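You operate a simulated robot arm through the tools that you are given. There is no shell and no other tool.

You run a simulated robot arm. Do the job below in one go: nothing can be reset, and whatever is moved stays where it is left.

Task
Wind bobbins 27 and 52 full at FAST on the bench winder.
Fine: both go into the green bobbin tray.
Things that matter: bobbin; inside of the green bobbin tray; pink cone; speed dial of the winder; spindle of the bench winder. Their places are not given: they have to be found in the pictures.

The check looks at the end state, three seconds after you hand in, the way a careful person would. Anything else that was tipped, shoved, dropped, spilled or broken makes it a failure.

Robot
A 6-joint arm with a two-finger parallel gripper, fixed in place. Base frame: the origin is at the foot of the arm, x ahead of it, y to its left, z up; the work surface is at about z = 11. Lengths are in mm, angles in rad, forces in N, time in s.
With the tool pointing down near the work surface it reaches from about 120 to 500 mm from the base axis. Its first joint turns from -1.257 to 1.257 rad. Payload 0.65 kg.
The TCP is the grasp point between the finger pads, 25 mm short of the fingertips. In the tool frame z runs along the fingers and y along their closing line. Largest opening 76 mm; finger width 18, thickness 10; the body of the gripper, 36 by 78 mm, starts 45 mm behind the TCP.
Orientation is that of the tool frame in the base frame, as [roll, pitch, yaw] about the fixed x, y, z axes, in that order (R = Rz(yaw) Ry(pitch) Rx(roll)). With the fingers straight down and closing along the base's y, the tool's x points along the base's -x, its y along +y and its z along -z.

Tools
- The arm moves only by the tool arm_command. Its arguments are lists of equal length, an entry for each row: "grip": the finger opening in mm, from 0 to 76; "travel": the shift along the base's x, y, z in mm, a list of three; "turn": the turn, a rotation vector about the base's x, y, z in rad, a list of three. In form: {"grip": [grip, ...], "travel": [[x, y, z], ...], "turn": [[rx, ry, rz], ...]}. A call has 1 to 20 rows; each row is the pose to reach, as a shift and turn from the pose commanded when the call began. Each row takes 0.2 s and may step no farther than 50 mm and 0.15 rad from the row before; otherwise, or with a gripper value out of range, the whole call is refused. A pose out of reach is approached as far as the arm can. The call stops where the force on the tool passes 40 N (or 10 N more than at its start, if that is more) or the arm is blocked; 0.2 s more then pass. Each finger travels about 108 mm/s and halts on what it meets, pressing with about 22 N; the grip force reading is that of the motor and also rises with nothing between the fingers. The clock runs only during rows and for 0.2 s after the last one: add rows that repeat a pose to give the fingers time. It gives the time, the measured TCP pose, the force on the tool (base axes), the opening and the grip force at its end, in the units of the frame above (readings bear some noise), with the torque about the TCP (base axes, N m) and any sound that the robot's microphone picked up.
- Cameras (640 x 400 px; columns grow to the right, rows downward): "scene" is fixed at [64.4, 269.7, 415.9]; the picture's right is [-0.81, -0.59, 0.00], its down [-0.26, 0.35, -0.90] and it looks along [0.53, -0.73, -0.43] (base axes); focal length 217 px, centre (320, 200). "wrist" rides on the gripper at [58, 11, -81] in the tool frame; the picture's right is [-0.18, 0.98, 0.00], its down [-0.75, -0.14, -0.64] and it looks along [-0.63, -0.12, 0.77] (tool axes); focal length 243 px, centre (320, 200).
- get_image(camera): a new picture of that camera. No time passes.
- locate(camera, pixels): for up to 12 pixels [column, row] of the newest picture of that camera ("zoom" is the newest enlarged one), the place [x, y, z] in the base frame of the surface seen there, good to about 3 mm, but the place of the scene camera against the robot may be out by one fixed shift of up to 12 mm in any direction. No time passes.
- close_up(camera, box): a new picture of the part [left, top, right, bottom] of that camera's present view, enlarged. No time passes.
- close_job(): hands the job in; it is judged then, once.

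Unless the task says otherwise, let go and move clear before handing in.

The tools are called after "Emit:" as name(argument=value, ...) on one line, values as JSON. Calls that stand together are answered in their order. arm_command: Moves the arm, as the interface text tells. Its arguments: {"type":"object","properties":{"grip":{"type":"array","items":{"type":"number"}},"travel":{"type":"array","items":{"type":"array","items":{"type":"number"}}},"turn":{"type":"array","items":{"type":"array","items":{"type":"number"}}}},"required":["grip","travel","turn"]} The other tools are called the same way: get_image (camera) takes a picture; locate (camera, pixels) gives the place of the surface under pixels of a picture; close_up (camera, box) takes an enlarged picture of a part of a camera's view; close_job () hands the job in.

At the start:

```text
time: 0.0
position: [283.0, 39.1, 314.5]
tool_rot: [3.141, 0.004, -3.141]
contact_force: [0.0, 0.0, -0.2]
torque: [0.03, 0.05, 0.02]
gripper_width: 76.2
finger_force: 0.1
```

scene: 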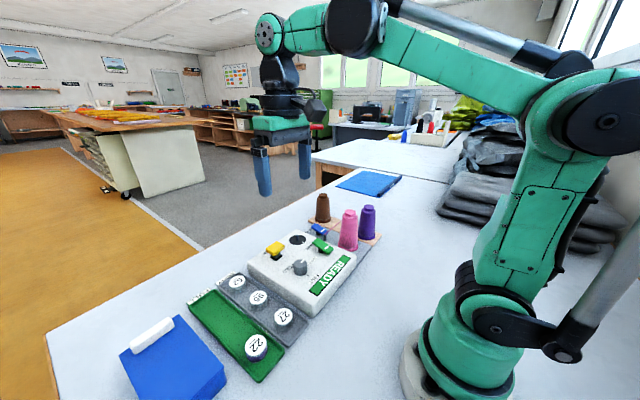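
wrist: 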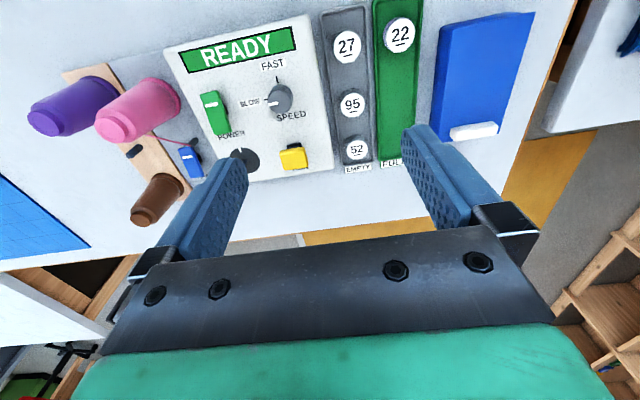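

The pictures show the winder with a READY panel, a green rocker (POWER), a grey dial (SPEED) near wrist (280,98), a yellow button at (293,156), bobbins 27, 95 and 52 in a grey "EMPTY" tray and 22 in the green "FULL" tray. I'll take enlarged views to see the details.

Emit:
close_up(camera="wrist", box=[160, 10, 340, 190])

Emit:
close_up(camera="scene", box=[180, 180, 390, 390])

Emit:
close_up(camera="wrist", box=[310, 0, 440, 180])

```text
2.22 times, centred on (250, 100) of wrist
```

zoom: 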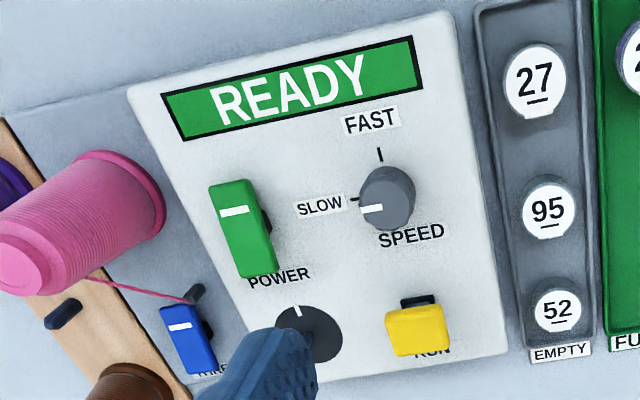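

```text
1.90 times, centred on (285, 285) of scene
```

zoom: 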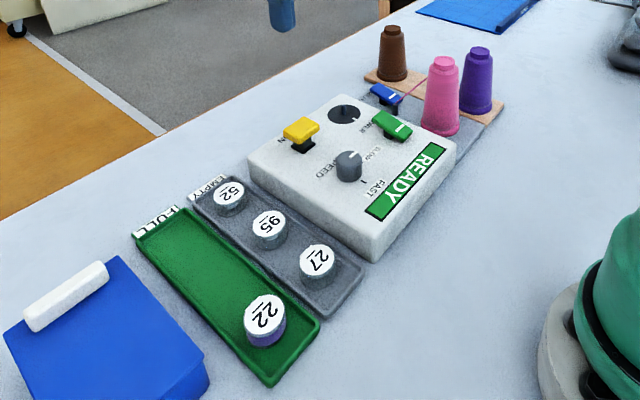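

```text
2.22 times, centred on (375, 90) of wrist
```

zoom: 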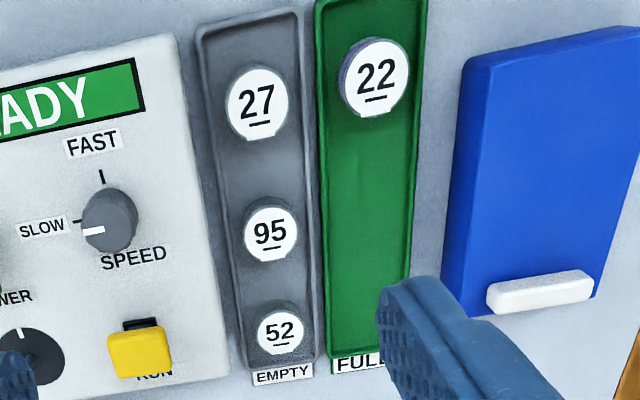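

The dial pointer is at SLOW, the black spindle disc is partly hidden by a finger, and a thread runs from the pink cone to a blue THREAD lever. I'll locate the key items from both cameras.

Emit:
get_image(camera="wrist")

Emit:
locate(camera="wrist", pixels=[[347, 45], [352, 104], [357, 149], [399, 35], [281, 92], [290, 157], [245, 156], [212, 100], [188, 155], [240, 50], [110, 125], [395, 130]])

Emit:
get_image(camera="scene")

Emit:
locate(camera="scene", pixels=[[284, 315], [258, 298], [237, 282], [256, 345], [301, 264], [273, 247], [298, 240], [321, 244], [318, 228], [328, 275], [349, 212], [228, 325]])

```text
taken
```

wrist: 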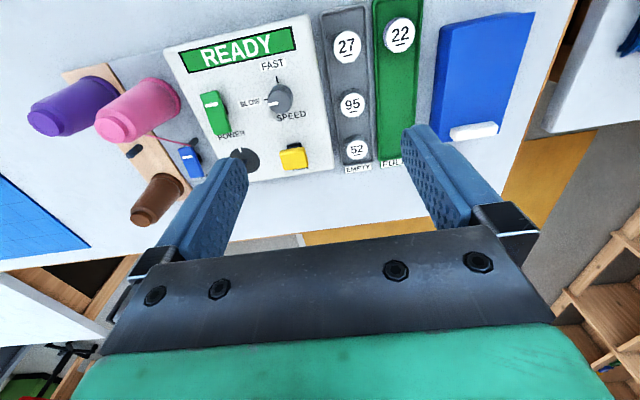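

```text
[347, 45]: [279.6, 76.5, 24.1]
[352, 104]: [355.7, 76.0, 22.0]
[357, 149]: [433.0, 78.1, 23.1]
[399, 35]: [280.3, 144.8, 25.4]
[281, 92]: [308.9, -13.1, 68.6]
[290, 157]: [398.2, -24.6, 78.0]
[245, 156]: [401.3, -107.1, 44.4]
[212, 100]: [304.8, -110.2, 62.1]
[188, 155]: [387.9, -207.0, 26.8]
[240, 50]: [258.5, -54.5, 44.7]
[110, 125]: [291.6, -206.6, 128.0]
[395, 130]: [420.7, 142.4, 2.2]
```

```text
taken
```

scene: 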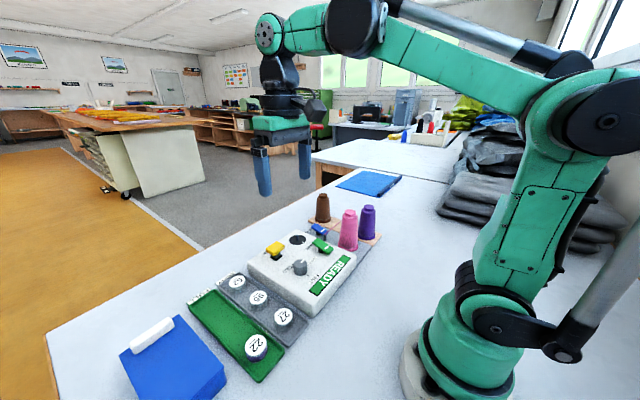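

```text
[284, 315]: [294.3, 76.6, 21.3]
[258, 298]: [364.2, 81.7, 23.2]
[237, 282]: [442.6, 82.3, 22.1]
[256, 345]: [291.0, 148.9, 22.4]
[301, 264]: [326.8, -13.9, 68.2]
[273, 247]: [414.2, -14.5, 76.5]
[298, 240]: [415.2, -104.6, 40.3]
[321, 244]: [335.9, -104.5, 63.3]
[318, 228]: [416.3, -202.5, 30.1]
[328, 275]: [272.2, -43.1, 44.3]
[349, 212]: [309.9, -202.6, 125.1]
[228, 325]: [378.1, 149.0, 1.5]
```

Wrist and scene locations agree to roughly 10 mm (scene reads about +11 in x and +4 in y). I'll shift the arm back and to the right at height to view the winder unobstructed.

Emit:
arm_command(grip=[76, 76, 76, 76], travel=[[-20, -30, 0], [-40, -60, 0], [-50, -90, 0], [-50, -110, 0]], turn=[[0, 0, 0], [0, 0, 0], [0, 0, 0], [0, 0, 0]])

Emit:
get_image(camera="wrist")

Emit:
get_image(camera="scene")

```text
time: 1.0
position: [232.5, -71.3, 316.1]
tool_rot: [-3.141, 0.003, -3.141]
contact_force: [0.6, -0.5, -0.3]
torque: [0.01, 0.0, 0.0]
gripper_width: 75.9
finger_force: 0.1
```

```text
taken
```

wrist: 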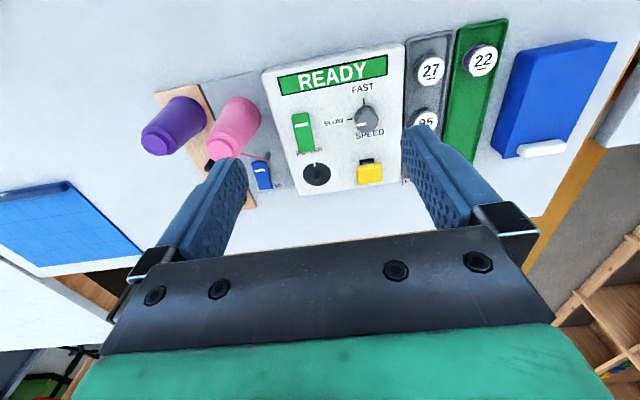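

```text
taken
```

scene: 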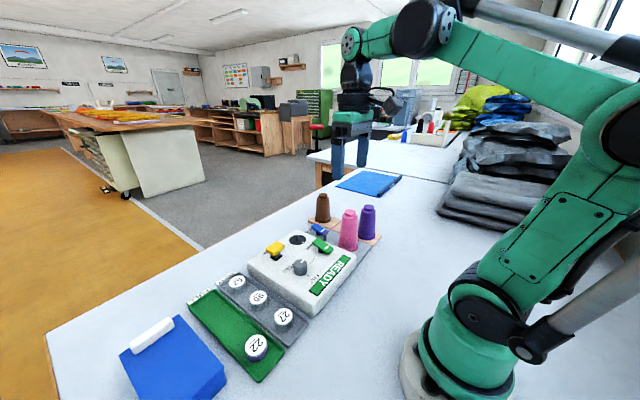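

Emit:
close_up(camera="wrist", box=[230, 40, 420, 200])

Emit:
locate(camera="wrist", pixels=[[315, 172], [370, 163], [370, 178], [367, 157], [360, 115], [302, 120], [306, 140], [262, 165], [262, 183], [265, 157], [300, 145], [395, 178]])

```text
2.50 times, centred on (325, 120) of wrist
```

zoom: 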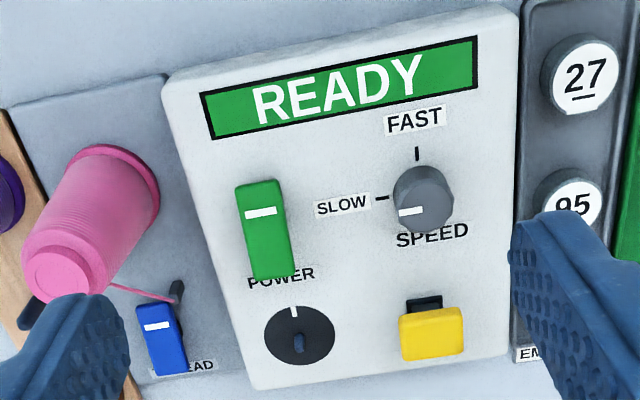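

```text
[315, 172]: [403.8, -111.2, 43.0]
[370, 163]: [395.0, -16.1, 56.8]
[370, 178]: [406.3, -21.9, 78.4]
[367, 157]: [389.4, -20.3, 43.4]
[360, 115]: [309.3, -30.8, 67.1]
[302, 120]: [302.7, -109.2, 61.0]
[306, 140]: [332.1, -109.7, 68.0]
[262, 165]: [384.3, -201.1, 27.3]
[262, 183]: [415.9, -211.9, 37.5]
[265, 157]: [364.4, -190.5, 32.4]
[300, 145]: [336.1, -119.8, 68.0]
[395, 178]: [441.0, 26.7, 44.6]
```

The spindle looks like a black disc with a small pin and a white mark at zoom (298,335). RUN is a yellow paddle, POWER a green one and THREAD a blue one. I'll go closer to see the spindle and levers.

Emit:
arm_command(grip=[76, 76, 76, 76], travel=[[10, -5, -30], [20, -10, -65], [30, -15, -95], [35, -20, -120]], turn=[[0, 0, 0], [0, 0, 0], [0, 0, 0], [0, 0, 0]])

Emit:
get_image(camera="wrist")

Emit:
close_up(camera="wrist", box=[250, 60, 410, 220])

```text
time: 2.0
position: [267.8, -89.1, 195.0]
tool_rot: [-3.141, 0.004, -3.141]
contact_force: [-0.3, -0.7, 0.3]
torque: [0.0, 0.01, -0.02]
gripper_width: 76.0
finger_force: 0.2
```

```text
taken
```

wrist: 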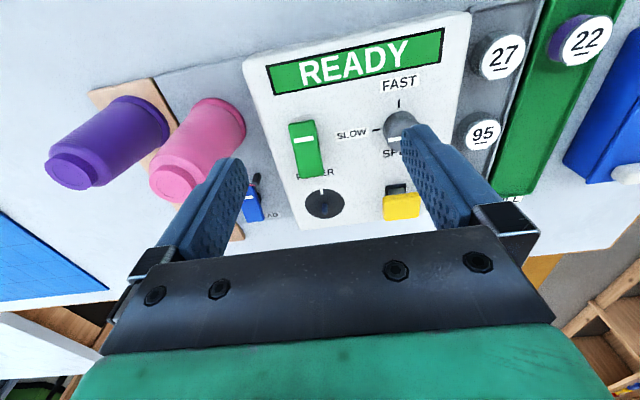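

```text
2.50 times, centred on (330, 140) of wrist
```

zoom: 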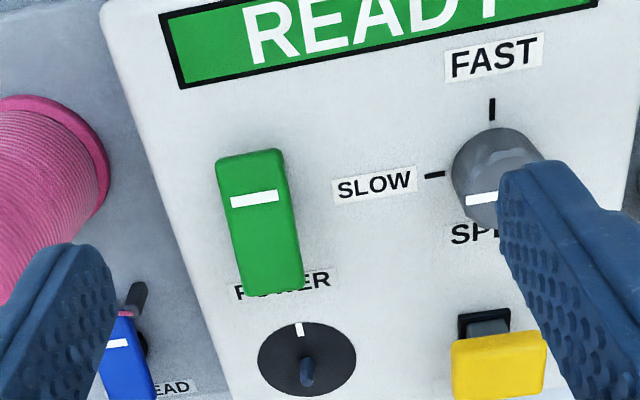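

Emit:
close_up(camera="wrist", box=[290, 175, 360, 230])

Emit:
locate(camera="zoom", pixels=[[320, 145], [330, 240], [330, 190], [180, 230], [460, 230], [320, 350], [320, 130], [250, 330]])

Emit:
close_up(camera="scene", box=[250, 215, 350, 280])

Emit:
close_up(camera="scene", box=[210, 260, 310, 370])

```text
7.27 times, centred on (325, 202) of wrist
```

zoom: 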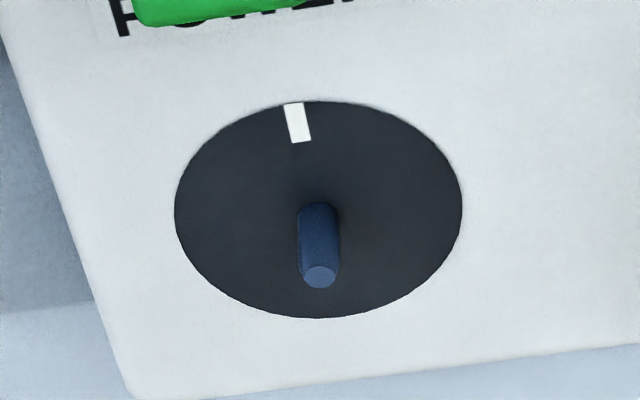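

```text
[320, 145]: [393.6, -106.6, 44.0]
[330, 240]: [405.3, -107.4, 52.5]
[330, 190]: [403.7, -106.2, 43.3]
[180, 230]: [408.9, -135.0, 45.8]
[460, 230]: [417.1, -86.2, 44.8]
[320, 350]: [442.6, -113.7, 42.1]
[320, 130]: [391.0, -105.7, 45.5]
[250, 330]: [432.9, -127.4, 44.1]
```

```text
6.15 times, centred on (300, 248) of scene
```

zoom: 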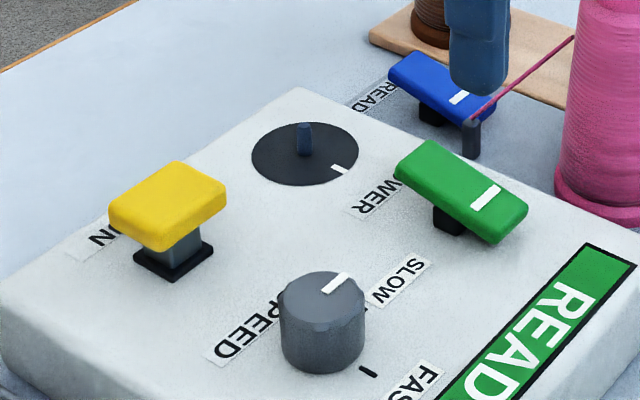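

```text
3.64 times, centred on (260, 315) of scene
```

zoom: 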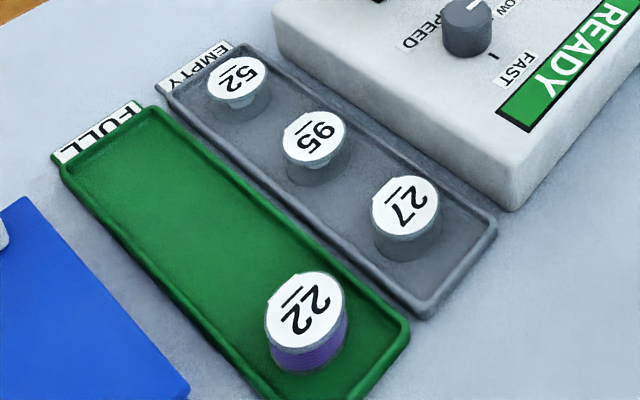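

The spindle is a disc about 38 mm wide with a thin pin centred near (405,-107), and the winder's top is at z≈44. RUN at scene-zoom (165,205) is a push button on a stem. Next I'll look closely at the trays and bobbins.

Emit:
arm_command(grip=[76, 76, 76, 76, 76, 76], travel=[[-5, 30, 20], [-10, 65, 40], [-15, 100, 50], [-20, 140, 50], [-20, 180, 50], [-20, 195, 50]], turn=[[0, 0, 0], [0, 0, 0], [0, 0, 0], [0, 0, 0], [0, 0, 0], [0, 0, 0]])

Emit:
get_image(camera="wrist")

Emit:
get_image(camera="scene")

```text
time: 3.4
position: [248.9, 103.5, 242.4]
tool_rot: [-3.141, 0.003, -3.141]
contact_force: [0.7, 0.6, -0.5]
torque: [0.01, 0.04, 0.0]
gripper_width: 76.1
finger_force: 0.0
```

```text
taken
```

wrist: 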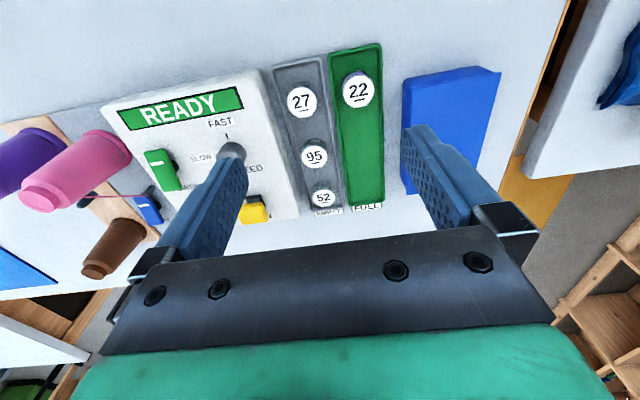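

```text
taken
```

scene: 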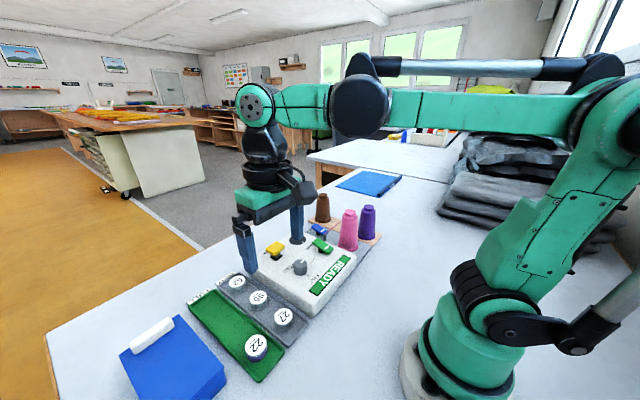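

Emit:
close_up(camera="wrist", box=[260, 40, 400, 220])

Emit:
locate(camera="zoom", pixels=[[275, 140], [293, 260], [313, 350], [400, 112], [400, 250], [390, 340], [240, 90], [340, 80], [240, 100], [300, 200], [350, 60], [600, 300]])

```text
2.22 times, centred on (330, 130) of wrist
```

zoom: 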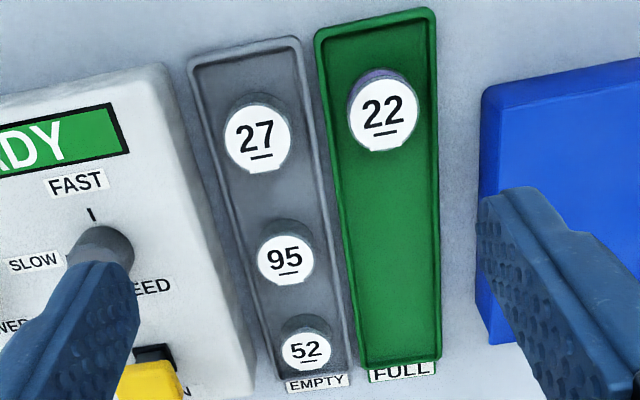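

```text
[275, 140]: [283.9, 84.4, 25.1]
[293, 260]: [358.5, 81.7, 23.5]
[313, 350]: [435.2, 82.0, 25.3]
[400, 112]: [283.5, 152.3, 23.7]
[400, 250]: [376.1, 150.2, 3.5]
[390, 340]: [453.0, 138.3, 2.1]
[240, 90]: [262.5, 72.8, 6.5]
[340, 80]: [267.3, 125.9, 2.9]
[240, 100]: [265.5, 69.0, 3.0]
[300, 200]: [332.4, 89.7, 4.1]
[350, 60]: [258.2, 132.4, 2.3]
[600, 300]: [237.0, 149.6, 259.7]
```

Emit:
locate(camera="wrist", pixels=[[200, 60], [300, 30], [390, 60], [395, 120], [300, 235], [440, 80], [288, 58], [314, 64], [296, 60], [272, 130], [335, 80], [384, 140]])

Emit:
close_up(camera="wrist", box=[270, 60, 340, 130])

```text
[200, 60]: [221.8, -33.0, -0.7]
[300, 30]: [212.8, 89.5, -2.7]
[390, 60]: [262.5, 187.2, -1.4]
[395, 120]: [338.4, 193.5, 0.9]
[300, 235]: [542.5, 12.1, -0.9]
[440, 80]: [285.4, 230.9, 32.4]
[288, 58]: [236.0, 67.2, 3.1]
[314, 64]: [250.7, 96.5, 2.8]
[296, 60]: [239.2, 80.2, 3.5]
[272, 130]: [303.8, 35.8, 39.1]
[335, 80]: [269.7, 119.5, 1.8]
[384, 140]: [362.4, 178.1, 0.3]
```

```text
5.71 times, centred on (305, 95) of wrist
```

zoom: 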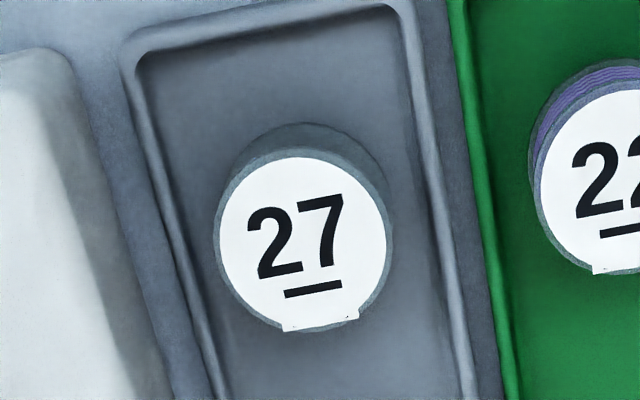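

The tray floor reads z≈3 and the table z≈0, but the brief says the surface is at about 11. I'll gently probe bare table near (195,100) with closed fingers to find the true height.

Emit:
arm_command(grip=[20, 0, 0, 0, 0, 0, 0], travel=[[-20, 0, -40], [-45, 0, -80], [-54, 0, -120], [-54, 0, -150], [-54, 0, -170], [-54, 0, -185], [-54, 0, -190]], turn=[[0, 0, 0], [0, 0, 0], [0, 0, 0], [0, 0, 0], [0, 0, 0], [0, 0, 0], [0, 0, 0]])

Emit:
get_image(camera="wrist")

Emit:
get_image(camera="scene")

```text
time: 5.0
position: [193.4, 104.8, 54.4]
tool_rot: [-3.141, 0.005, -3.141]
contact_force: [-0.4, -0.5, -0.2]
torque: [-0.02, 0.02, 0.03]
gripper_width: 0.1
finger_force: 22.1
```

```text
taken
```

wrist: 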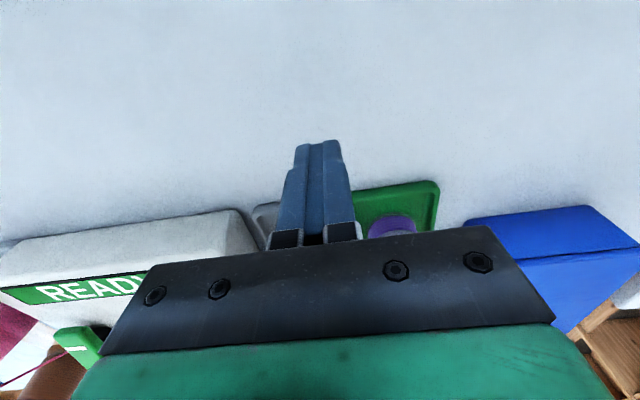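

```text
taken
```

scene: 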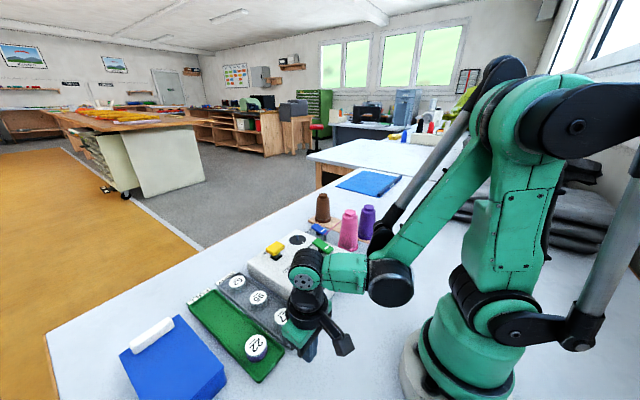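

The closed fingers hang over bare table near (193,105), clear of the trays. I'll descend in small steps until contact.

Emit:
arm_command(grip=[0, 0, 0, 0, 0, 0, 0, 0, 0, 0], travel=[[0, 0, -4], [0, 0, -8], [0, 0, -12], [0, 0, -14], [0, 0, -16], [0, 0, -18], [0, 0, -20], [0, 0, -22], [0, 0, -24], [0, 0, -26]], turn=[[0, 0, 0], [0, 0, 0], [0, 0, 0], [0, 0, 0], [0, 0, 0], [0, 0, 0], [0, 0, 0], [0, 0, 0], [0, 0, 0], [0, 0, 0]])

```text
time: 7.2
position: [195.0, 105.0, 27.6]
tool_rot: [-3.141, 0.002, -3.141]
contact_force: [-0.5, 0.1, 0.2]
torque: [-0.02, -0.01, 0.01]
gripper_width: 0.0
finger_force: 22.2
```

There's still no contact at TCP z=27.6, with the fingertips at about 2.6. I'll continue down a little.

Emit:
arm_command(grip=[0, 0, 0, 0, 0], travel=[[0, 0, -1], [0, 0, -2], [0, 0, -3], [0, 0, -4], [0, 0, -5]], turn=[[0, 0, 0], [0, 0, 0], [0, 0, 0], [0, 0, 0], [0, 0, 0]])

Emit:
close_up(camera="scene", box=[230, 280, 370, 380])

```text
time: 8.4
position: [196.3, 106.7, 27.6]
tool_rot: [3.141, 0.003, -3.141]
contact_force: [-0.7, 0.1, -0.2]
torque: [-0.04, 0.0, -0.01]
gripper_width: 0.0
finger_force: 22.3
out of reach, approached as far as the arm can: row 3, 4, 5
```

```text
4.00 times, centred on (300, 330) of scene
```

zoom: 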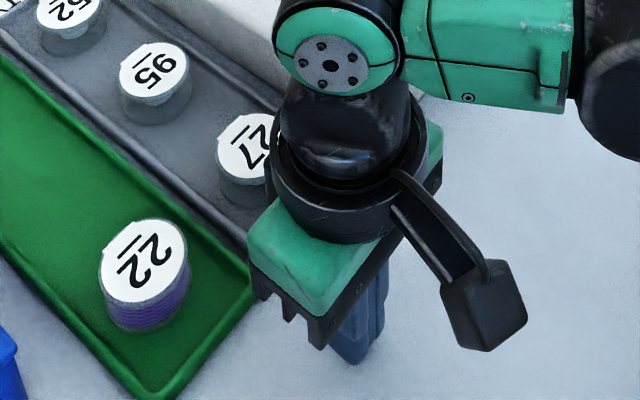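

Emit:
locate(camera="zoom", pixels=[[350, 340], [352, 355], [350, 372], [360, 375], [380, 345], [330, 370], [350, 390], [400, 380]])

Emit:
get_image(camera="wrist")

```text
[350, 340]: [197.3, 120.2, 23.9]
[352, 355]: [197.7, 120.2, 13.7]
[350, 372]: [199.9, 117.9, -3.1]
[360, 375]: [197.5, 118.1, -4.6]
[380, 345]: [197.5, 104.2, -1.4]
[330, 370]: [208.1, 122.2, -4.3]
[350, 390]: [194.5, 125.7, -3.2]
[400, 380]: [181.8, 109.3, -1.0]
```

```text
taken
```

wrist: 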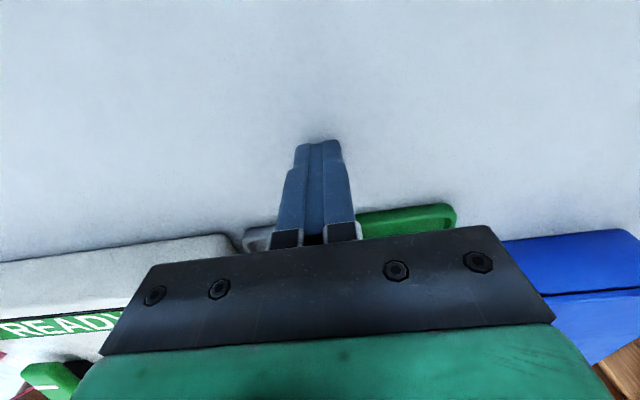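

The arm won't go below TCP z≈27 here, and the fingertips at 2.6 don't touch, so the pictured surface at z≈0 is right. I'll rise and move behind the winder to measure the dial and the READY face.

Emit:
arm_command(grip=[0, 0, 30, 60, 76, 76, 76, 76], travel=[[0, 0, 45], [0, 0, 90], [10, -20, 135], [20, -55, 160], [30, -90, 160], [40, -115, 160], [44, -125, 158], [44, -125, 158]], turn=[[0, 0, 0], [0, 0, 0], [0, 0, 0], [0, 0, 0], [0, 0, 0], [0, 0, 0], [0, 0, 0], [0, 0, 0]])

Emit:
get_image(camera="wrist")

Emit:
close_up(camera="wrist", box=[250, 60, 410, 220])

```text
refused: row 3 steps farther than a row can; nothing moved
```

```text
taken
```

wrist: 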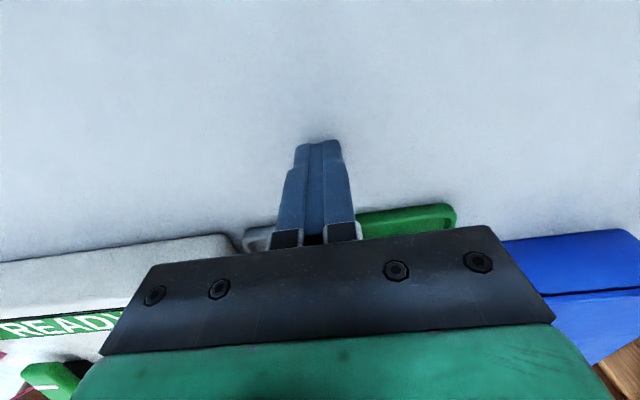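

```text
2.50 times, centred on (330, 140) of wrist
```

zoom: 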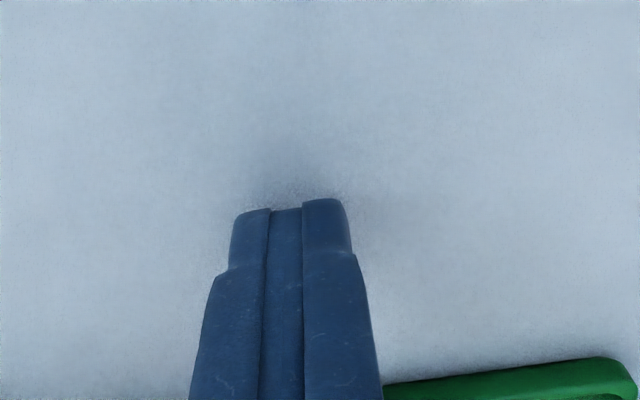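

One row stepped too far, so the call was refused and nothing moved. I'll repeat it with smaller steps.

Emit:
arm_command(grip=[0, 0, 30, 60, 76, 76, 76, 76], travel=[[0, 0, 45], [0, 0, 90], [5, -10, 130], [15, -45, 155], [25, -80, 160], [35, -110, 160], [44, -125, 158], [44, -125, 158]], turn=[[0, 0, 0], [0, 0, 0], [0, 0, 0], [0, 0, 0], [0, 0, 0], [0, 0, 0], [0, 0, 0], [0, 0, 0]])

Emit:
get_image(camera="wrist")

Emit:
close_up(camera="wrist", box=[280, 100, 400, 220])

```text
time: 10.2
position: [238.4, -20.9, 186.8]
tool_rot: [3.141, 0.002, -3.138]
contact_force: [0.3, -0.1, 0.3]
torque: [-0.01, 0.02, 0.01]
gripper_width: 75.7
finger_force: 0.0
```

```text
taken
```

wrist: 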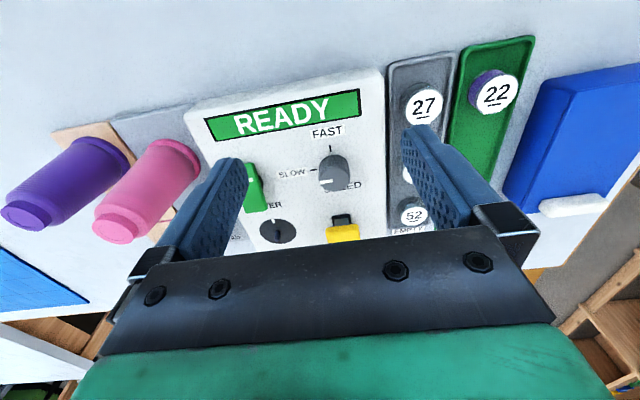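

```text
3.33 times, centred on (340, 160) of wrist
```

zoom: 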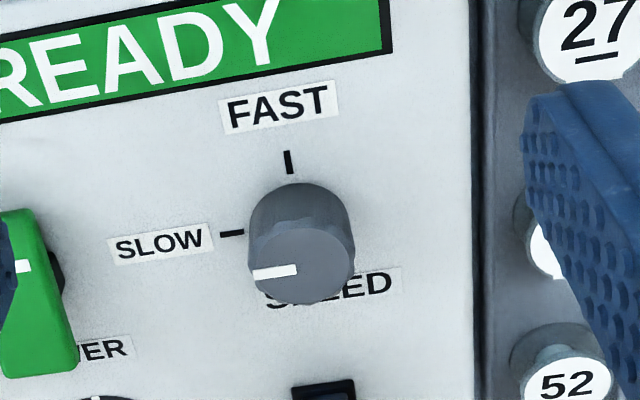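

Emit:
locate(camera="zoom", pixels=[[305, 262], [262, 262], [348, 265], [305, 235], [308, 297], [289, 162], [232, 233], [262, 230], [275, 200], [335, 200], [300, 320], [420, 200]])

Emit:
locate(camera="wrist", pixels=[[262, 170], [252, 205], [250, 175], [330, 238], [352, 238], [343, 225], [276, 228], [276, 240]])

```text
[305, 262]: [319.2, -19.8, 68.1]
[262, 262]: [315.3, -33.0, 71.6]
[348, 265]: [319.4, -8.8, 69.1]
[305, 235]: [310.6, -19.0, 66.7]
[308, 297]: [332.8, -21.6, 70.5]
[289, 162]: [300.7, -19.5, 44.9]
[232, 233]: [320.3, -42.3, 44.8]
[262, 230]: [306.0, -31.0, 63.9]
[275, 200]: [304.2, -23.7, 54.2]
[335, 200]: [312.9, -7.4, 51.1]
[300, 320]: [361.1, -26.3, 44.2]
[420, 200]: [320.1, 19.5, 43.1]
```

```text
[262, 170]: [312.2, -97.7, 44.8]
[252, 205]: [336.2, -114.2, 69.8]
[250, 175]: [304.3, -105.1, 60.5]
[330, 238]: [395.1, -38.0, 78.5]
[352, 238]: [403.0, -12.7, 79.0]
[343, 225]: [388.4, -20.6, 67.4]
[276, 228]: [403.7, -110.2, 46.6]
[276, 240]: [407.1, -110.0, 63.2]
```

The knob centre is about (320,-20), 27 mm wide, with its top at z≈69 and base at 44. Its pointer is straight at SLOW (-y) and FAST is toward -x, so it needs a quarter turn clockwise. I'll open the gripper to 50, pre-turn it +45° and hover above the knob.

Emit:
arm_command(grip=[70, 60, 56, 56, 56, 56, 56], travel=[[15, 0, -5], [30, 0, -15], [45, 0, -30], [60, 0, -45], [75, 0, -60], [82, 1, -72], [82, 1, -72]], turn=[[0, 0, 0.131], [0, 0, 0.262], [0, 0, 0.393], [0, 0, 0.524], [0, 0, 0.654], [0, 0, 0.785], [0, 0, 0.785]])

Emit:
get_image(camera="wrist")

Emit:
close_up(camera="scene", box=[240, 180, 380, 300])

```text
time: 11.8
position: [319.7, -18.9, 113.8]
tool_rot: [-3.141, 0.003, -2.353]
contact_force: [0.7, -0.8, -0.2]
torque: [0.01, 0.01, -0.01]
gripper_width: 55.8
finger_force: 0.1
```

```text
taken
```

wrist: 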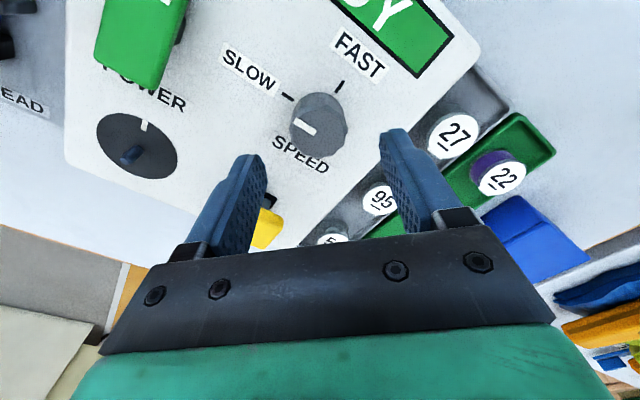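

```text
3.33 times, centred on (310, 240) of scene
```

zoom: 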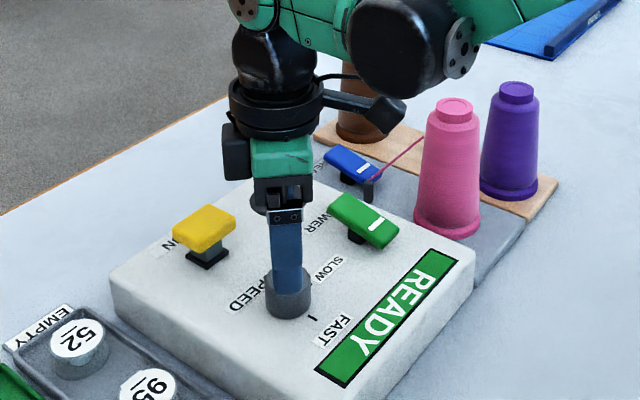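

Emit:
close_up(camera="wrist", box=[270, 80, 370, 180])

Emit:
locate(camera="zoom", pixels=[[320, 230], [255, 250], [390, 260], [310, 300], [330, 190], [325, 310], [270, 290], [370, 300]])

```text
4.00 times, centred on (320, 130) of wrist
```

zoom: 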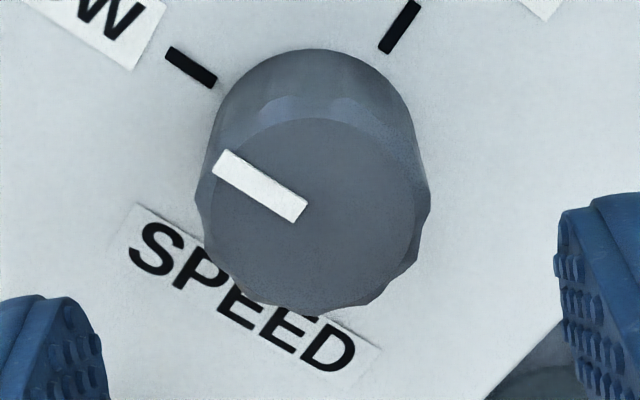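

```text
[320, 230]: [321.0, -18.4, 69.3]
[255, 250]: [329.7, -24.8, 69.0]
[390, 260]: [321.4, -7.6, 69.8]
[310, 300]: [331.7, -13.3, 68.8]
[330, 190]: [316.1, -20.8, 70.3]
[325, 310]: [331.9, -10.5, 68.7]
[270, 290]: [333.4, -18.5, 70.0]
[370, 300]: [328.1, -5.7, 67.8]
```

The knob's top-face centre at zoom (318,212) sits on the tool axis. I'll descend until the tips are about 4 mm above the panel, then close on the knob.

Emit:
arm_command(grip=[56, 56, 56, 56, 40, 20, 15, 15], travel=[[0, -0.5, -15], [0, -0.5, -30], [0, -0.5, -37], [0, -0.5, -40], [0, -0.5, -40], [0, -0.5, -40], [0, -0.5, -40], [0, -0.5, -40]], turn=[[0, 0, 0], [0, 0, 0], [0, 0, 0], [0, 0, 0], [0, 0, 0], [0, 0, 0], [0, 0, 0], [0, 0, 0]])

Emit:
get_image(camera="wrist")

Emit:
close_up(camera="scene", box=[240, 180, 380, 300])

```text
time: 13.6
position: [321.3, -21.4, 74.4]
tool_rot: [-3.141, 0.002, -2.355]
contact_force: [7.6, -3.0, -17.4]
torque: [-0.19, 0.06, -0.01]
gripper_width: 30.7
finger_force: 44.4
```

```text
taken
```

wrist: 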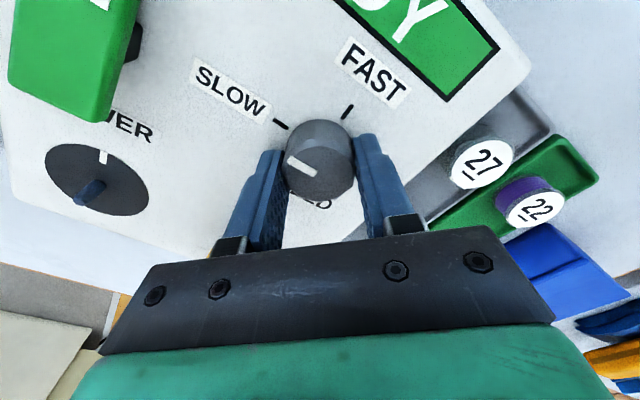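

```text
3.33 times, centred on (310, 240) of scene
```

zoom: 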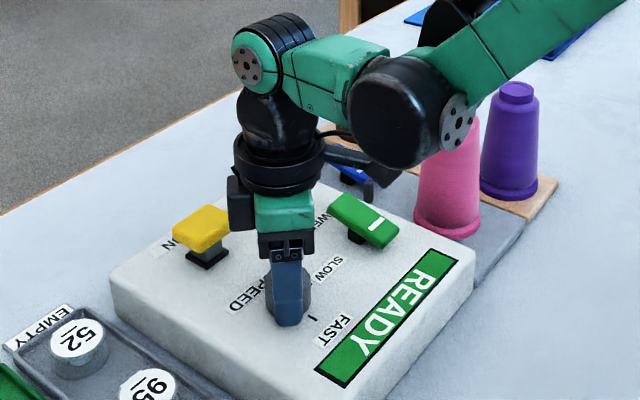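

The fingers have closed on the knob at a width of 30.7. Now I'll turn it a quarter turn clockwise seen from above (-1.571 about z).

Emit:
arm_command(grip=[15, 15, 15, 15, 15, 15, 15, 15, 15, 15, 15, 15], travel=[[0, 0, 0], [0, 0, 0], [0, 0, 0], [0, 0, 0], [0, 0, 0], [0, 0, 0], [0, 0, 0], [0, 0, 0], [0, 0, 0], [0, 0, 0], [0, 0, 0], [0, 0, 0]], turn=[[0, 0, -0.143], [0, 0, -0.286], [0, 0, -0.428], [0, 0, -0.571], [0, 0, -0.714], [0, 0, -0.857], [0, 0, -1.0], [0, 0, -1.142], [0, 0, -1.285], [0, 0, -1.428], [0, 0, -1.571], [0, 0, -1.571]])

Emit:
get_image(camera="wrist")

Emit:
close_up(camera="scene", box=[240, 180, 380, 300])

```text
time: 14.8
position: [322.2, -20.3, 74.6]
tool_rot: [-3.137, 0.004, -3.016]
contact_force: [2.6, -1.3, 0.3]
torque: [0.38, 0.59, 0.01]
gripper_width: 31.0
finger_force: 44.0
stopped in row 5: the force on the tool passed its limit at 41 N (the readings are from after the stop); the commanded pose is now the measured one
```

```text
taken
```

wrist: 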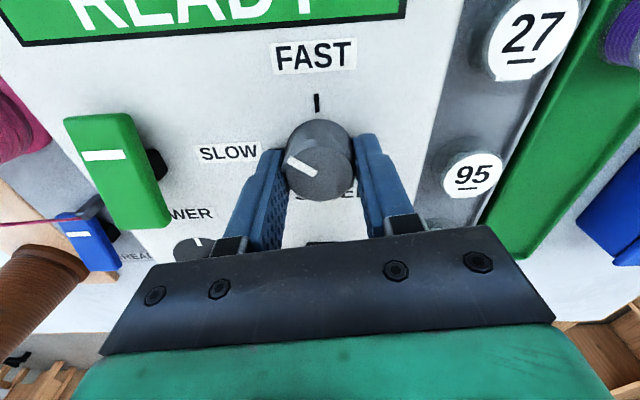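

```text
3.33 times, centred on (310, 240) of scene
```

zoom: 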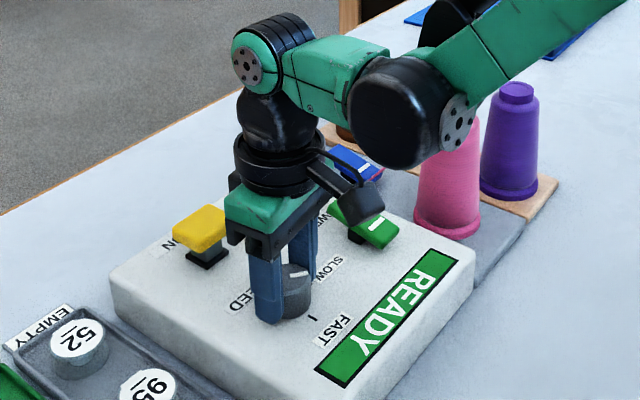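

The knob turns with the fingers: the pointer at wrist (300,165) has moved about 38° toward FAST, and then a side-force limit stopped the call. Forces are now small, so I'll continue the remaining -0.91 rad more slowly.

Emit:
arm_command(grip=[15, 15, 15, 15, 15, 15, 15, 15, 15, 15, 15, 15], travel=[[0, 0, 0], [0, 0, 0], [0, 0, 0], [0, 0, 0], [0, 0, 0], [0, 0, 0], [0, 0, 0], [0, 0, 0], [0, 0, 0], [0, 0, 0], [0, 0, 0], [0, 0, 0]], turn=[[0, 0, -0.08], [0, 0, -0.16], [0, 0, -0.24], [0, 0, -0.32], [0, 0, -0.4], [0, 0, -0.48], [0, 0, -0.56], [0, 0, -0.64], [0, 0, -0.72], [0, 0, -0.8], [0, 0, -0.88], [0, 0, -0.91]])

Emit:
get_image(camera="wrist")

```text
time: 15.8
position: [321.0, -21.9, 74.5]
tool_rot: [-3.136, 0.008, 2.964]
contact_force: [1.9, -0.9, -6.7]
torque: [0.39, 0.56, 0.0]
gripper_width: 30.9
finger_force: 44.3
stopped in row 4: the force on the tool passed its limit at 42 N (the readings are from after the stop); the commanded pose is now the measured one
```

```text
taken
```

wrist: 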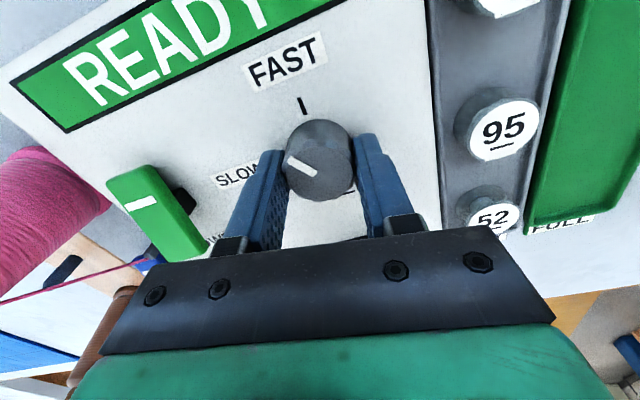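

The pointer is now about 55° around. The knob's top centre sits a few mm off the tool axis (wrist row ~168 where 177 is expected), which explains the side force. I'll open, re-centre about 3.5 mm toward -x, and re-grip.

Emit:
arm_command(grip=[45, 45, 45, 45, 30, 15, 15, 15], travel=[[0, 0, 0], [0, 0, 0], [-2, 0.5, 0], [-3.5, 0.9, 0], [-3.5, 0.9, 0], [-3.5, 0.9, 0], [-3.5, 0.9, 0], [-3.5, 0.9, 0]], turn=[[0, 0, 0], [0, 0, 0], [0, 0, 0], [0, 0, 0], [0, 0, 0], [0, 0, 0], [0, 0, 0], [0, 0, 0]])

Emit:
get_image(camera="wrist")

```text
time: 17.6
position: [318.0, -20.4, 73.9]
tool_rot: [-3.135, 0.007, 2.963]
contact_force: [-3.4, -16.9, 2.8]
torque: [0.52, -0.4, -0.01]
gripper_width: 30.6
finger_force: 44.1
```

```text
taken
```

wrist: 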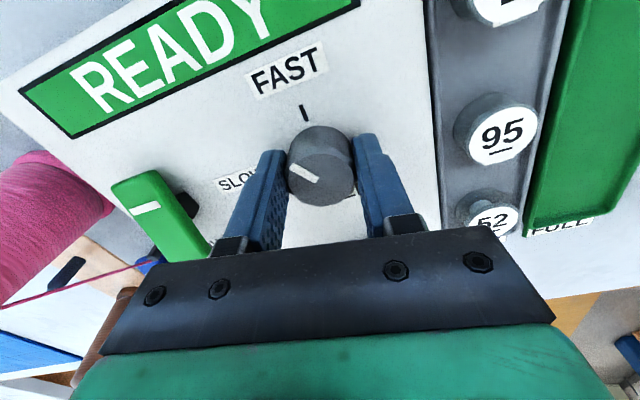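

The side force of -17 N in y says the knob sits slightly toward -y. I'll ease 1 mm that way while turning the remaining -0.607.

Emit:
arm_command(grip=[15, 15, 15, 15, 15, 15, 15, 15, 15, 15, 15], travel=[[0, -1, 0], [0, -1, 0], [0, -1, 0], [0, -1, 0], [0, -1, 0], [0, -1, 0], [0, -1, 0], [0, -1, 0], [0, -1, 0], [0, -1, 0], [0, -1, 0]], turn=[[0, 0, 0], [0, 0, -0.07], [0, 0, -0.14], [0, 0, -0.21], [0, 0, -0.28], [0, 0, -0.35], [0, 0, -0.42], [0, 0, -0.49], [0, 0, -0.55], [0, 0, -0.607], [0, 0, -0.607]])

Emit:
get_image(camera="wrist")

```text
time: 19.6
position: [319.0, -19.7, 74.0]
tool_rot: [3.141, 0.008, 2.415]
contact_force: [2.5, 1.4, -5.8]
torque: [0.0, 0.62, -0.01]
gripper_width: 30.6
finger_force: 44.6
stopped in row 10: the force on the tool passed its limit at 42 N (the readings are from after the stop); the commanded pose is now the measured one
```

```text
taken
```

wrist: 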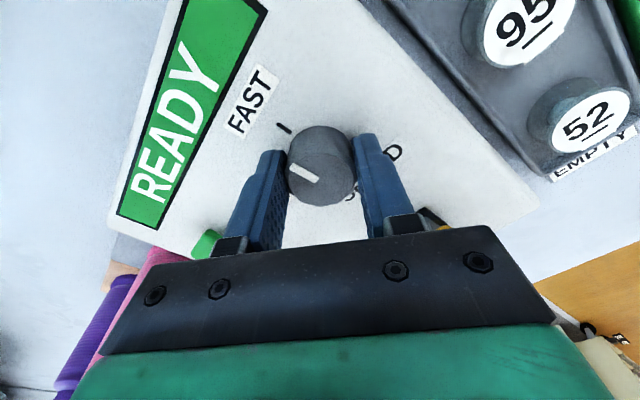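

The total turn is about 87°, and the pointer at wrist (303,172) lines up with the FAST tick at (285,127). I'll open, rise and check.

Emit:
arm_command(grip=[50, 56, 56, 56, 56], travel=[[0, 0, 0], [0, 0, 0], [0, 0, 15], [0, 0, 35], [0, 0, 50]], turn=[[0, 0, 0], [0, 0, 0], [0, 0, 0], [0, 0, 0], [0, 0, 0]])

Emit:
get_image(camera="wrist")

Emit:
close_up(camera="wrist", box=[250, 60, 370, 180])

Emit:
close_up(camera="scene", box=[250, 215, 350, 300])

```text
time: 20.8
position: [319.2, -17.9, 124.8]
tool_rot: [3.141, 0.006, 2.416]
contact_force: [-0.7, -0.3, -0.7]
torque: [-0.04, 0.0, 0.03]
gripper_width: 56.0
finger_force: 0.0
```

```text
taken
```

wrist: 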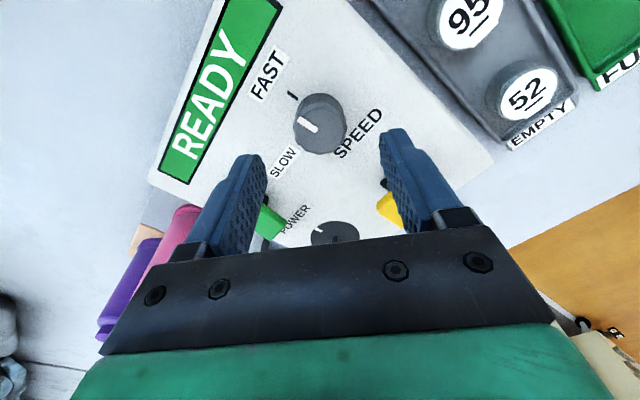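

```text
3.33 times, centred on (310, 120) of wrist
```

zoom: 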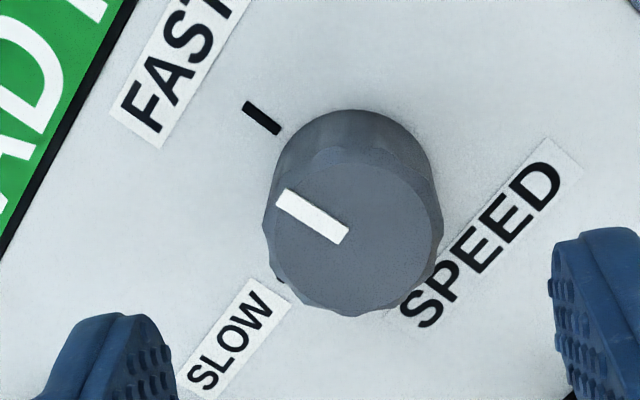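

```text
4.71 times, centred on (300, 258) of scene
```

zoom: 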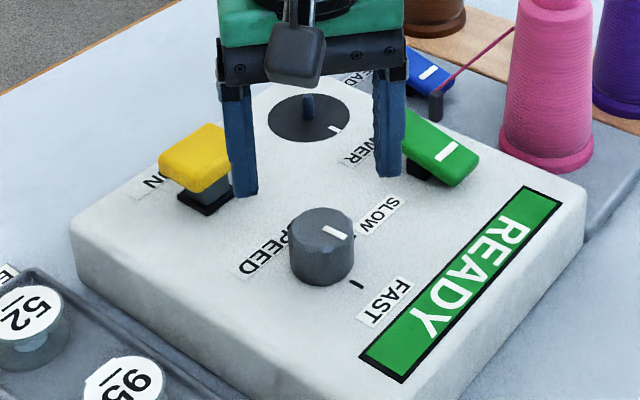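

The dial pointer is within about 3° of the FAST tick and the panel still says READY. Next I'll un-turn the wrist and move to view the grey tray closely to plan the bobbin grip.

Emit:
arm_command(grip=[60, 60, 60, 60, 60, 60], travel=[[-10, 10, 30], [-30, 30, 55], [-55, 50, 65], [-75, 75, 65], [-85, 95, 65], [-85, 95, 65]], turn=[[0, 0, 0.13], [0, 0, 0.27], [0, 0, 0.41], [0, 0, 0.55], [0, 0, 0.68], [0, 0, 0.726]])

Emit:
get_image(camera="wrist")

Emit:
close_up(camera="wrist", box=[260, 60, 400, 200])

```text
time: 22.2
position: [234.7, 77.3, 190.5]
tool_rot: [3.139, 0.007, -3.14]
contact_force: [-0.3, 0.6, 0.1]
torque: [-0.02, 0.0, 0.02]
gripper_width: 59.9
finger_force: 0.1
```

```text
taken
```

wrist: 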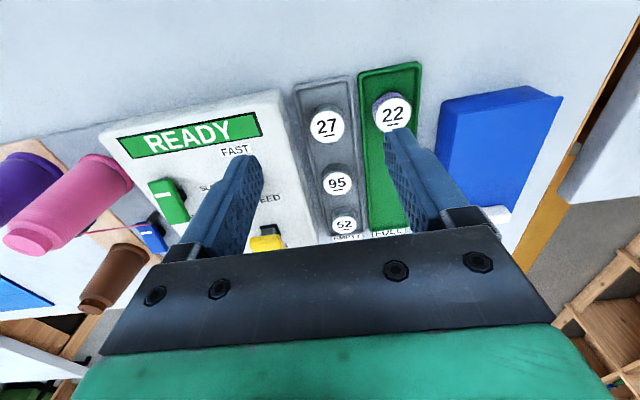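

```text
2.86 times, centred on (330, 130) of wrist
```

zoom: 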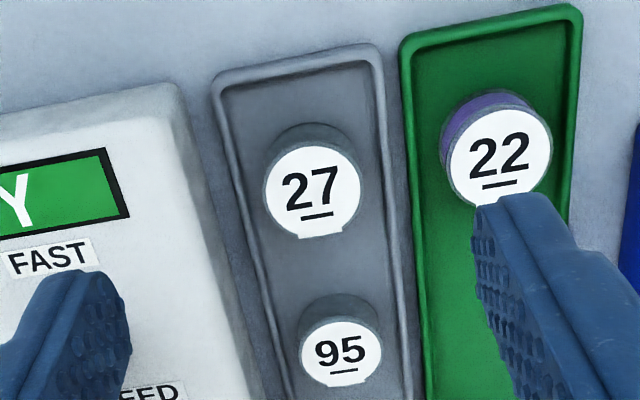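

Emit:
locate(camera="zoom", pixels=[[312, 187], [268, 195], [355, 185], [310, 148], [312, 232], [305, 125], [275, 62], [300, 85], [235, 180], [250, 180], [388, 160], [375, 170]])

Emit:
locate(camera="zoom", pixels=[[340, 270], [250, 120], [218, 80], [380, 55], [340, 350], [395, 80], [408, 200], [418, 200], [570, 130], [580, 60], [500, 15], [360, 110]])

```text
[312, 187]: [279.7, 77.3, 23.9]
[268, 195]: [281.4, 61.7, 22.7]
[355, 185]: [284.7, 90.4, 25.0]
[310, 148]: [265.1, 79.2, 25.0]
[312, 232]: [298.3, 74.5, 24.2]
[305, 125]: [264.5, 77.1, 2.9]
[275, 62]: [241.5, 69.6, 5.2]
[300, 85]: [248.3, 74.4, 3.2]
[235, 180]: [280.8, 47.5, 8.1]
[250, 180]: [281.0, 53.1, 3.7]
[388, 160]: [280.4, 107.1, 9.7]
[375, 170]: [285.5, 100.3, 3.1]
```

```text
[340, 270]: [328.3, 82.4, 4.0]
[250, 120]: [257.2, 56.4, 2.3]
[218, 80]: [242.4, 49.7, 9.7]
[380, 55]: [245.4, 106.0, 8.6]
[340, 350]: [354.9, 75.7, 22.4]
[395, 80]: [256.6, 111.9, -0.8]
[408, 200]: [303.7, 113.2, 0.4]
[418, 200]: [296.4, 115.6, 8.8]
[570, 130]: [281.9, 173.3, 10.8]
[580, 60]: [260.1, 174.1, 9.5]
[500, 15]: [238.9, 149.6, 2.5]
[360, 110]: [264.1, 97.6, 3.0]
```

Bobbin 27 centres near (281.5,76.5) with its top at z≈24 and diameter about 35. The tray floor is at z≈3, the rim at ≈9, and the inner walls at y≈53 and 101. I'll hover over 27 to check alignment against the tool axis.

Emit:
arm_command(grip=[60, 60, 60, 60], travel=[[15, 0, -25], [30, -1, -50], [47, -1, -75], [47, -1, -80]], turn=[[0, 0, 0], [0, 0, 0], [0, 0, 0], [0, 0, 0]])

Emit:
get_image(camera="wrist")

Emit:
close_up(camera="wrist", box=[260, 60, 380, 180])

Emit:
locate(camera="zoom", pixels=[[320, 200], [320, 160], [320, 240], [280, 200], [360, 200]])

```text
time: 23.2
position: [281.0, 75.9, 108.4]
tool_rot: [-3.141, 0.008, 3.141]
contact_force: [0.0, 0.6, 0.6]
torque: [0.04, 0.0, 0.0]
gripper_width: 59.8
finger_force: 0.0
```

```text
taken
```

wrist: 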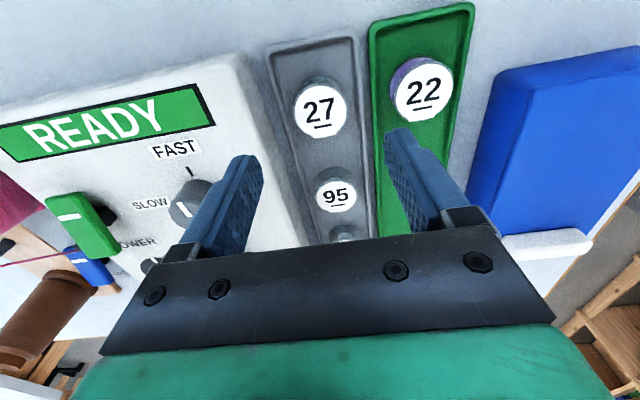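

```text
3.33 times, centred on (320, 120) of wrist
```

zoom: 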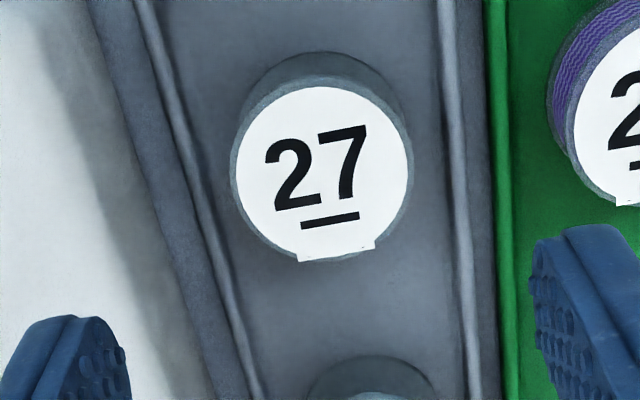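

```text
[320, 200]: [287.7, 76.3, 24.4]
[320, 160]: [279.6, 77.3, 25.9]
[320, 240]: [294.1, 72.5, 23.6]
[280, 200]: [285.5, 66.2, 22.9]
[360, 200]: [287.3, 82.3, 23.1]
```

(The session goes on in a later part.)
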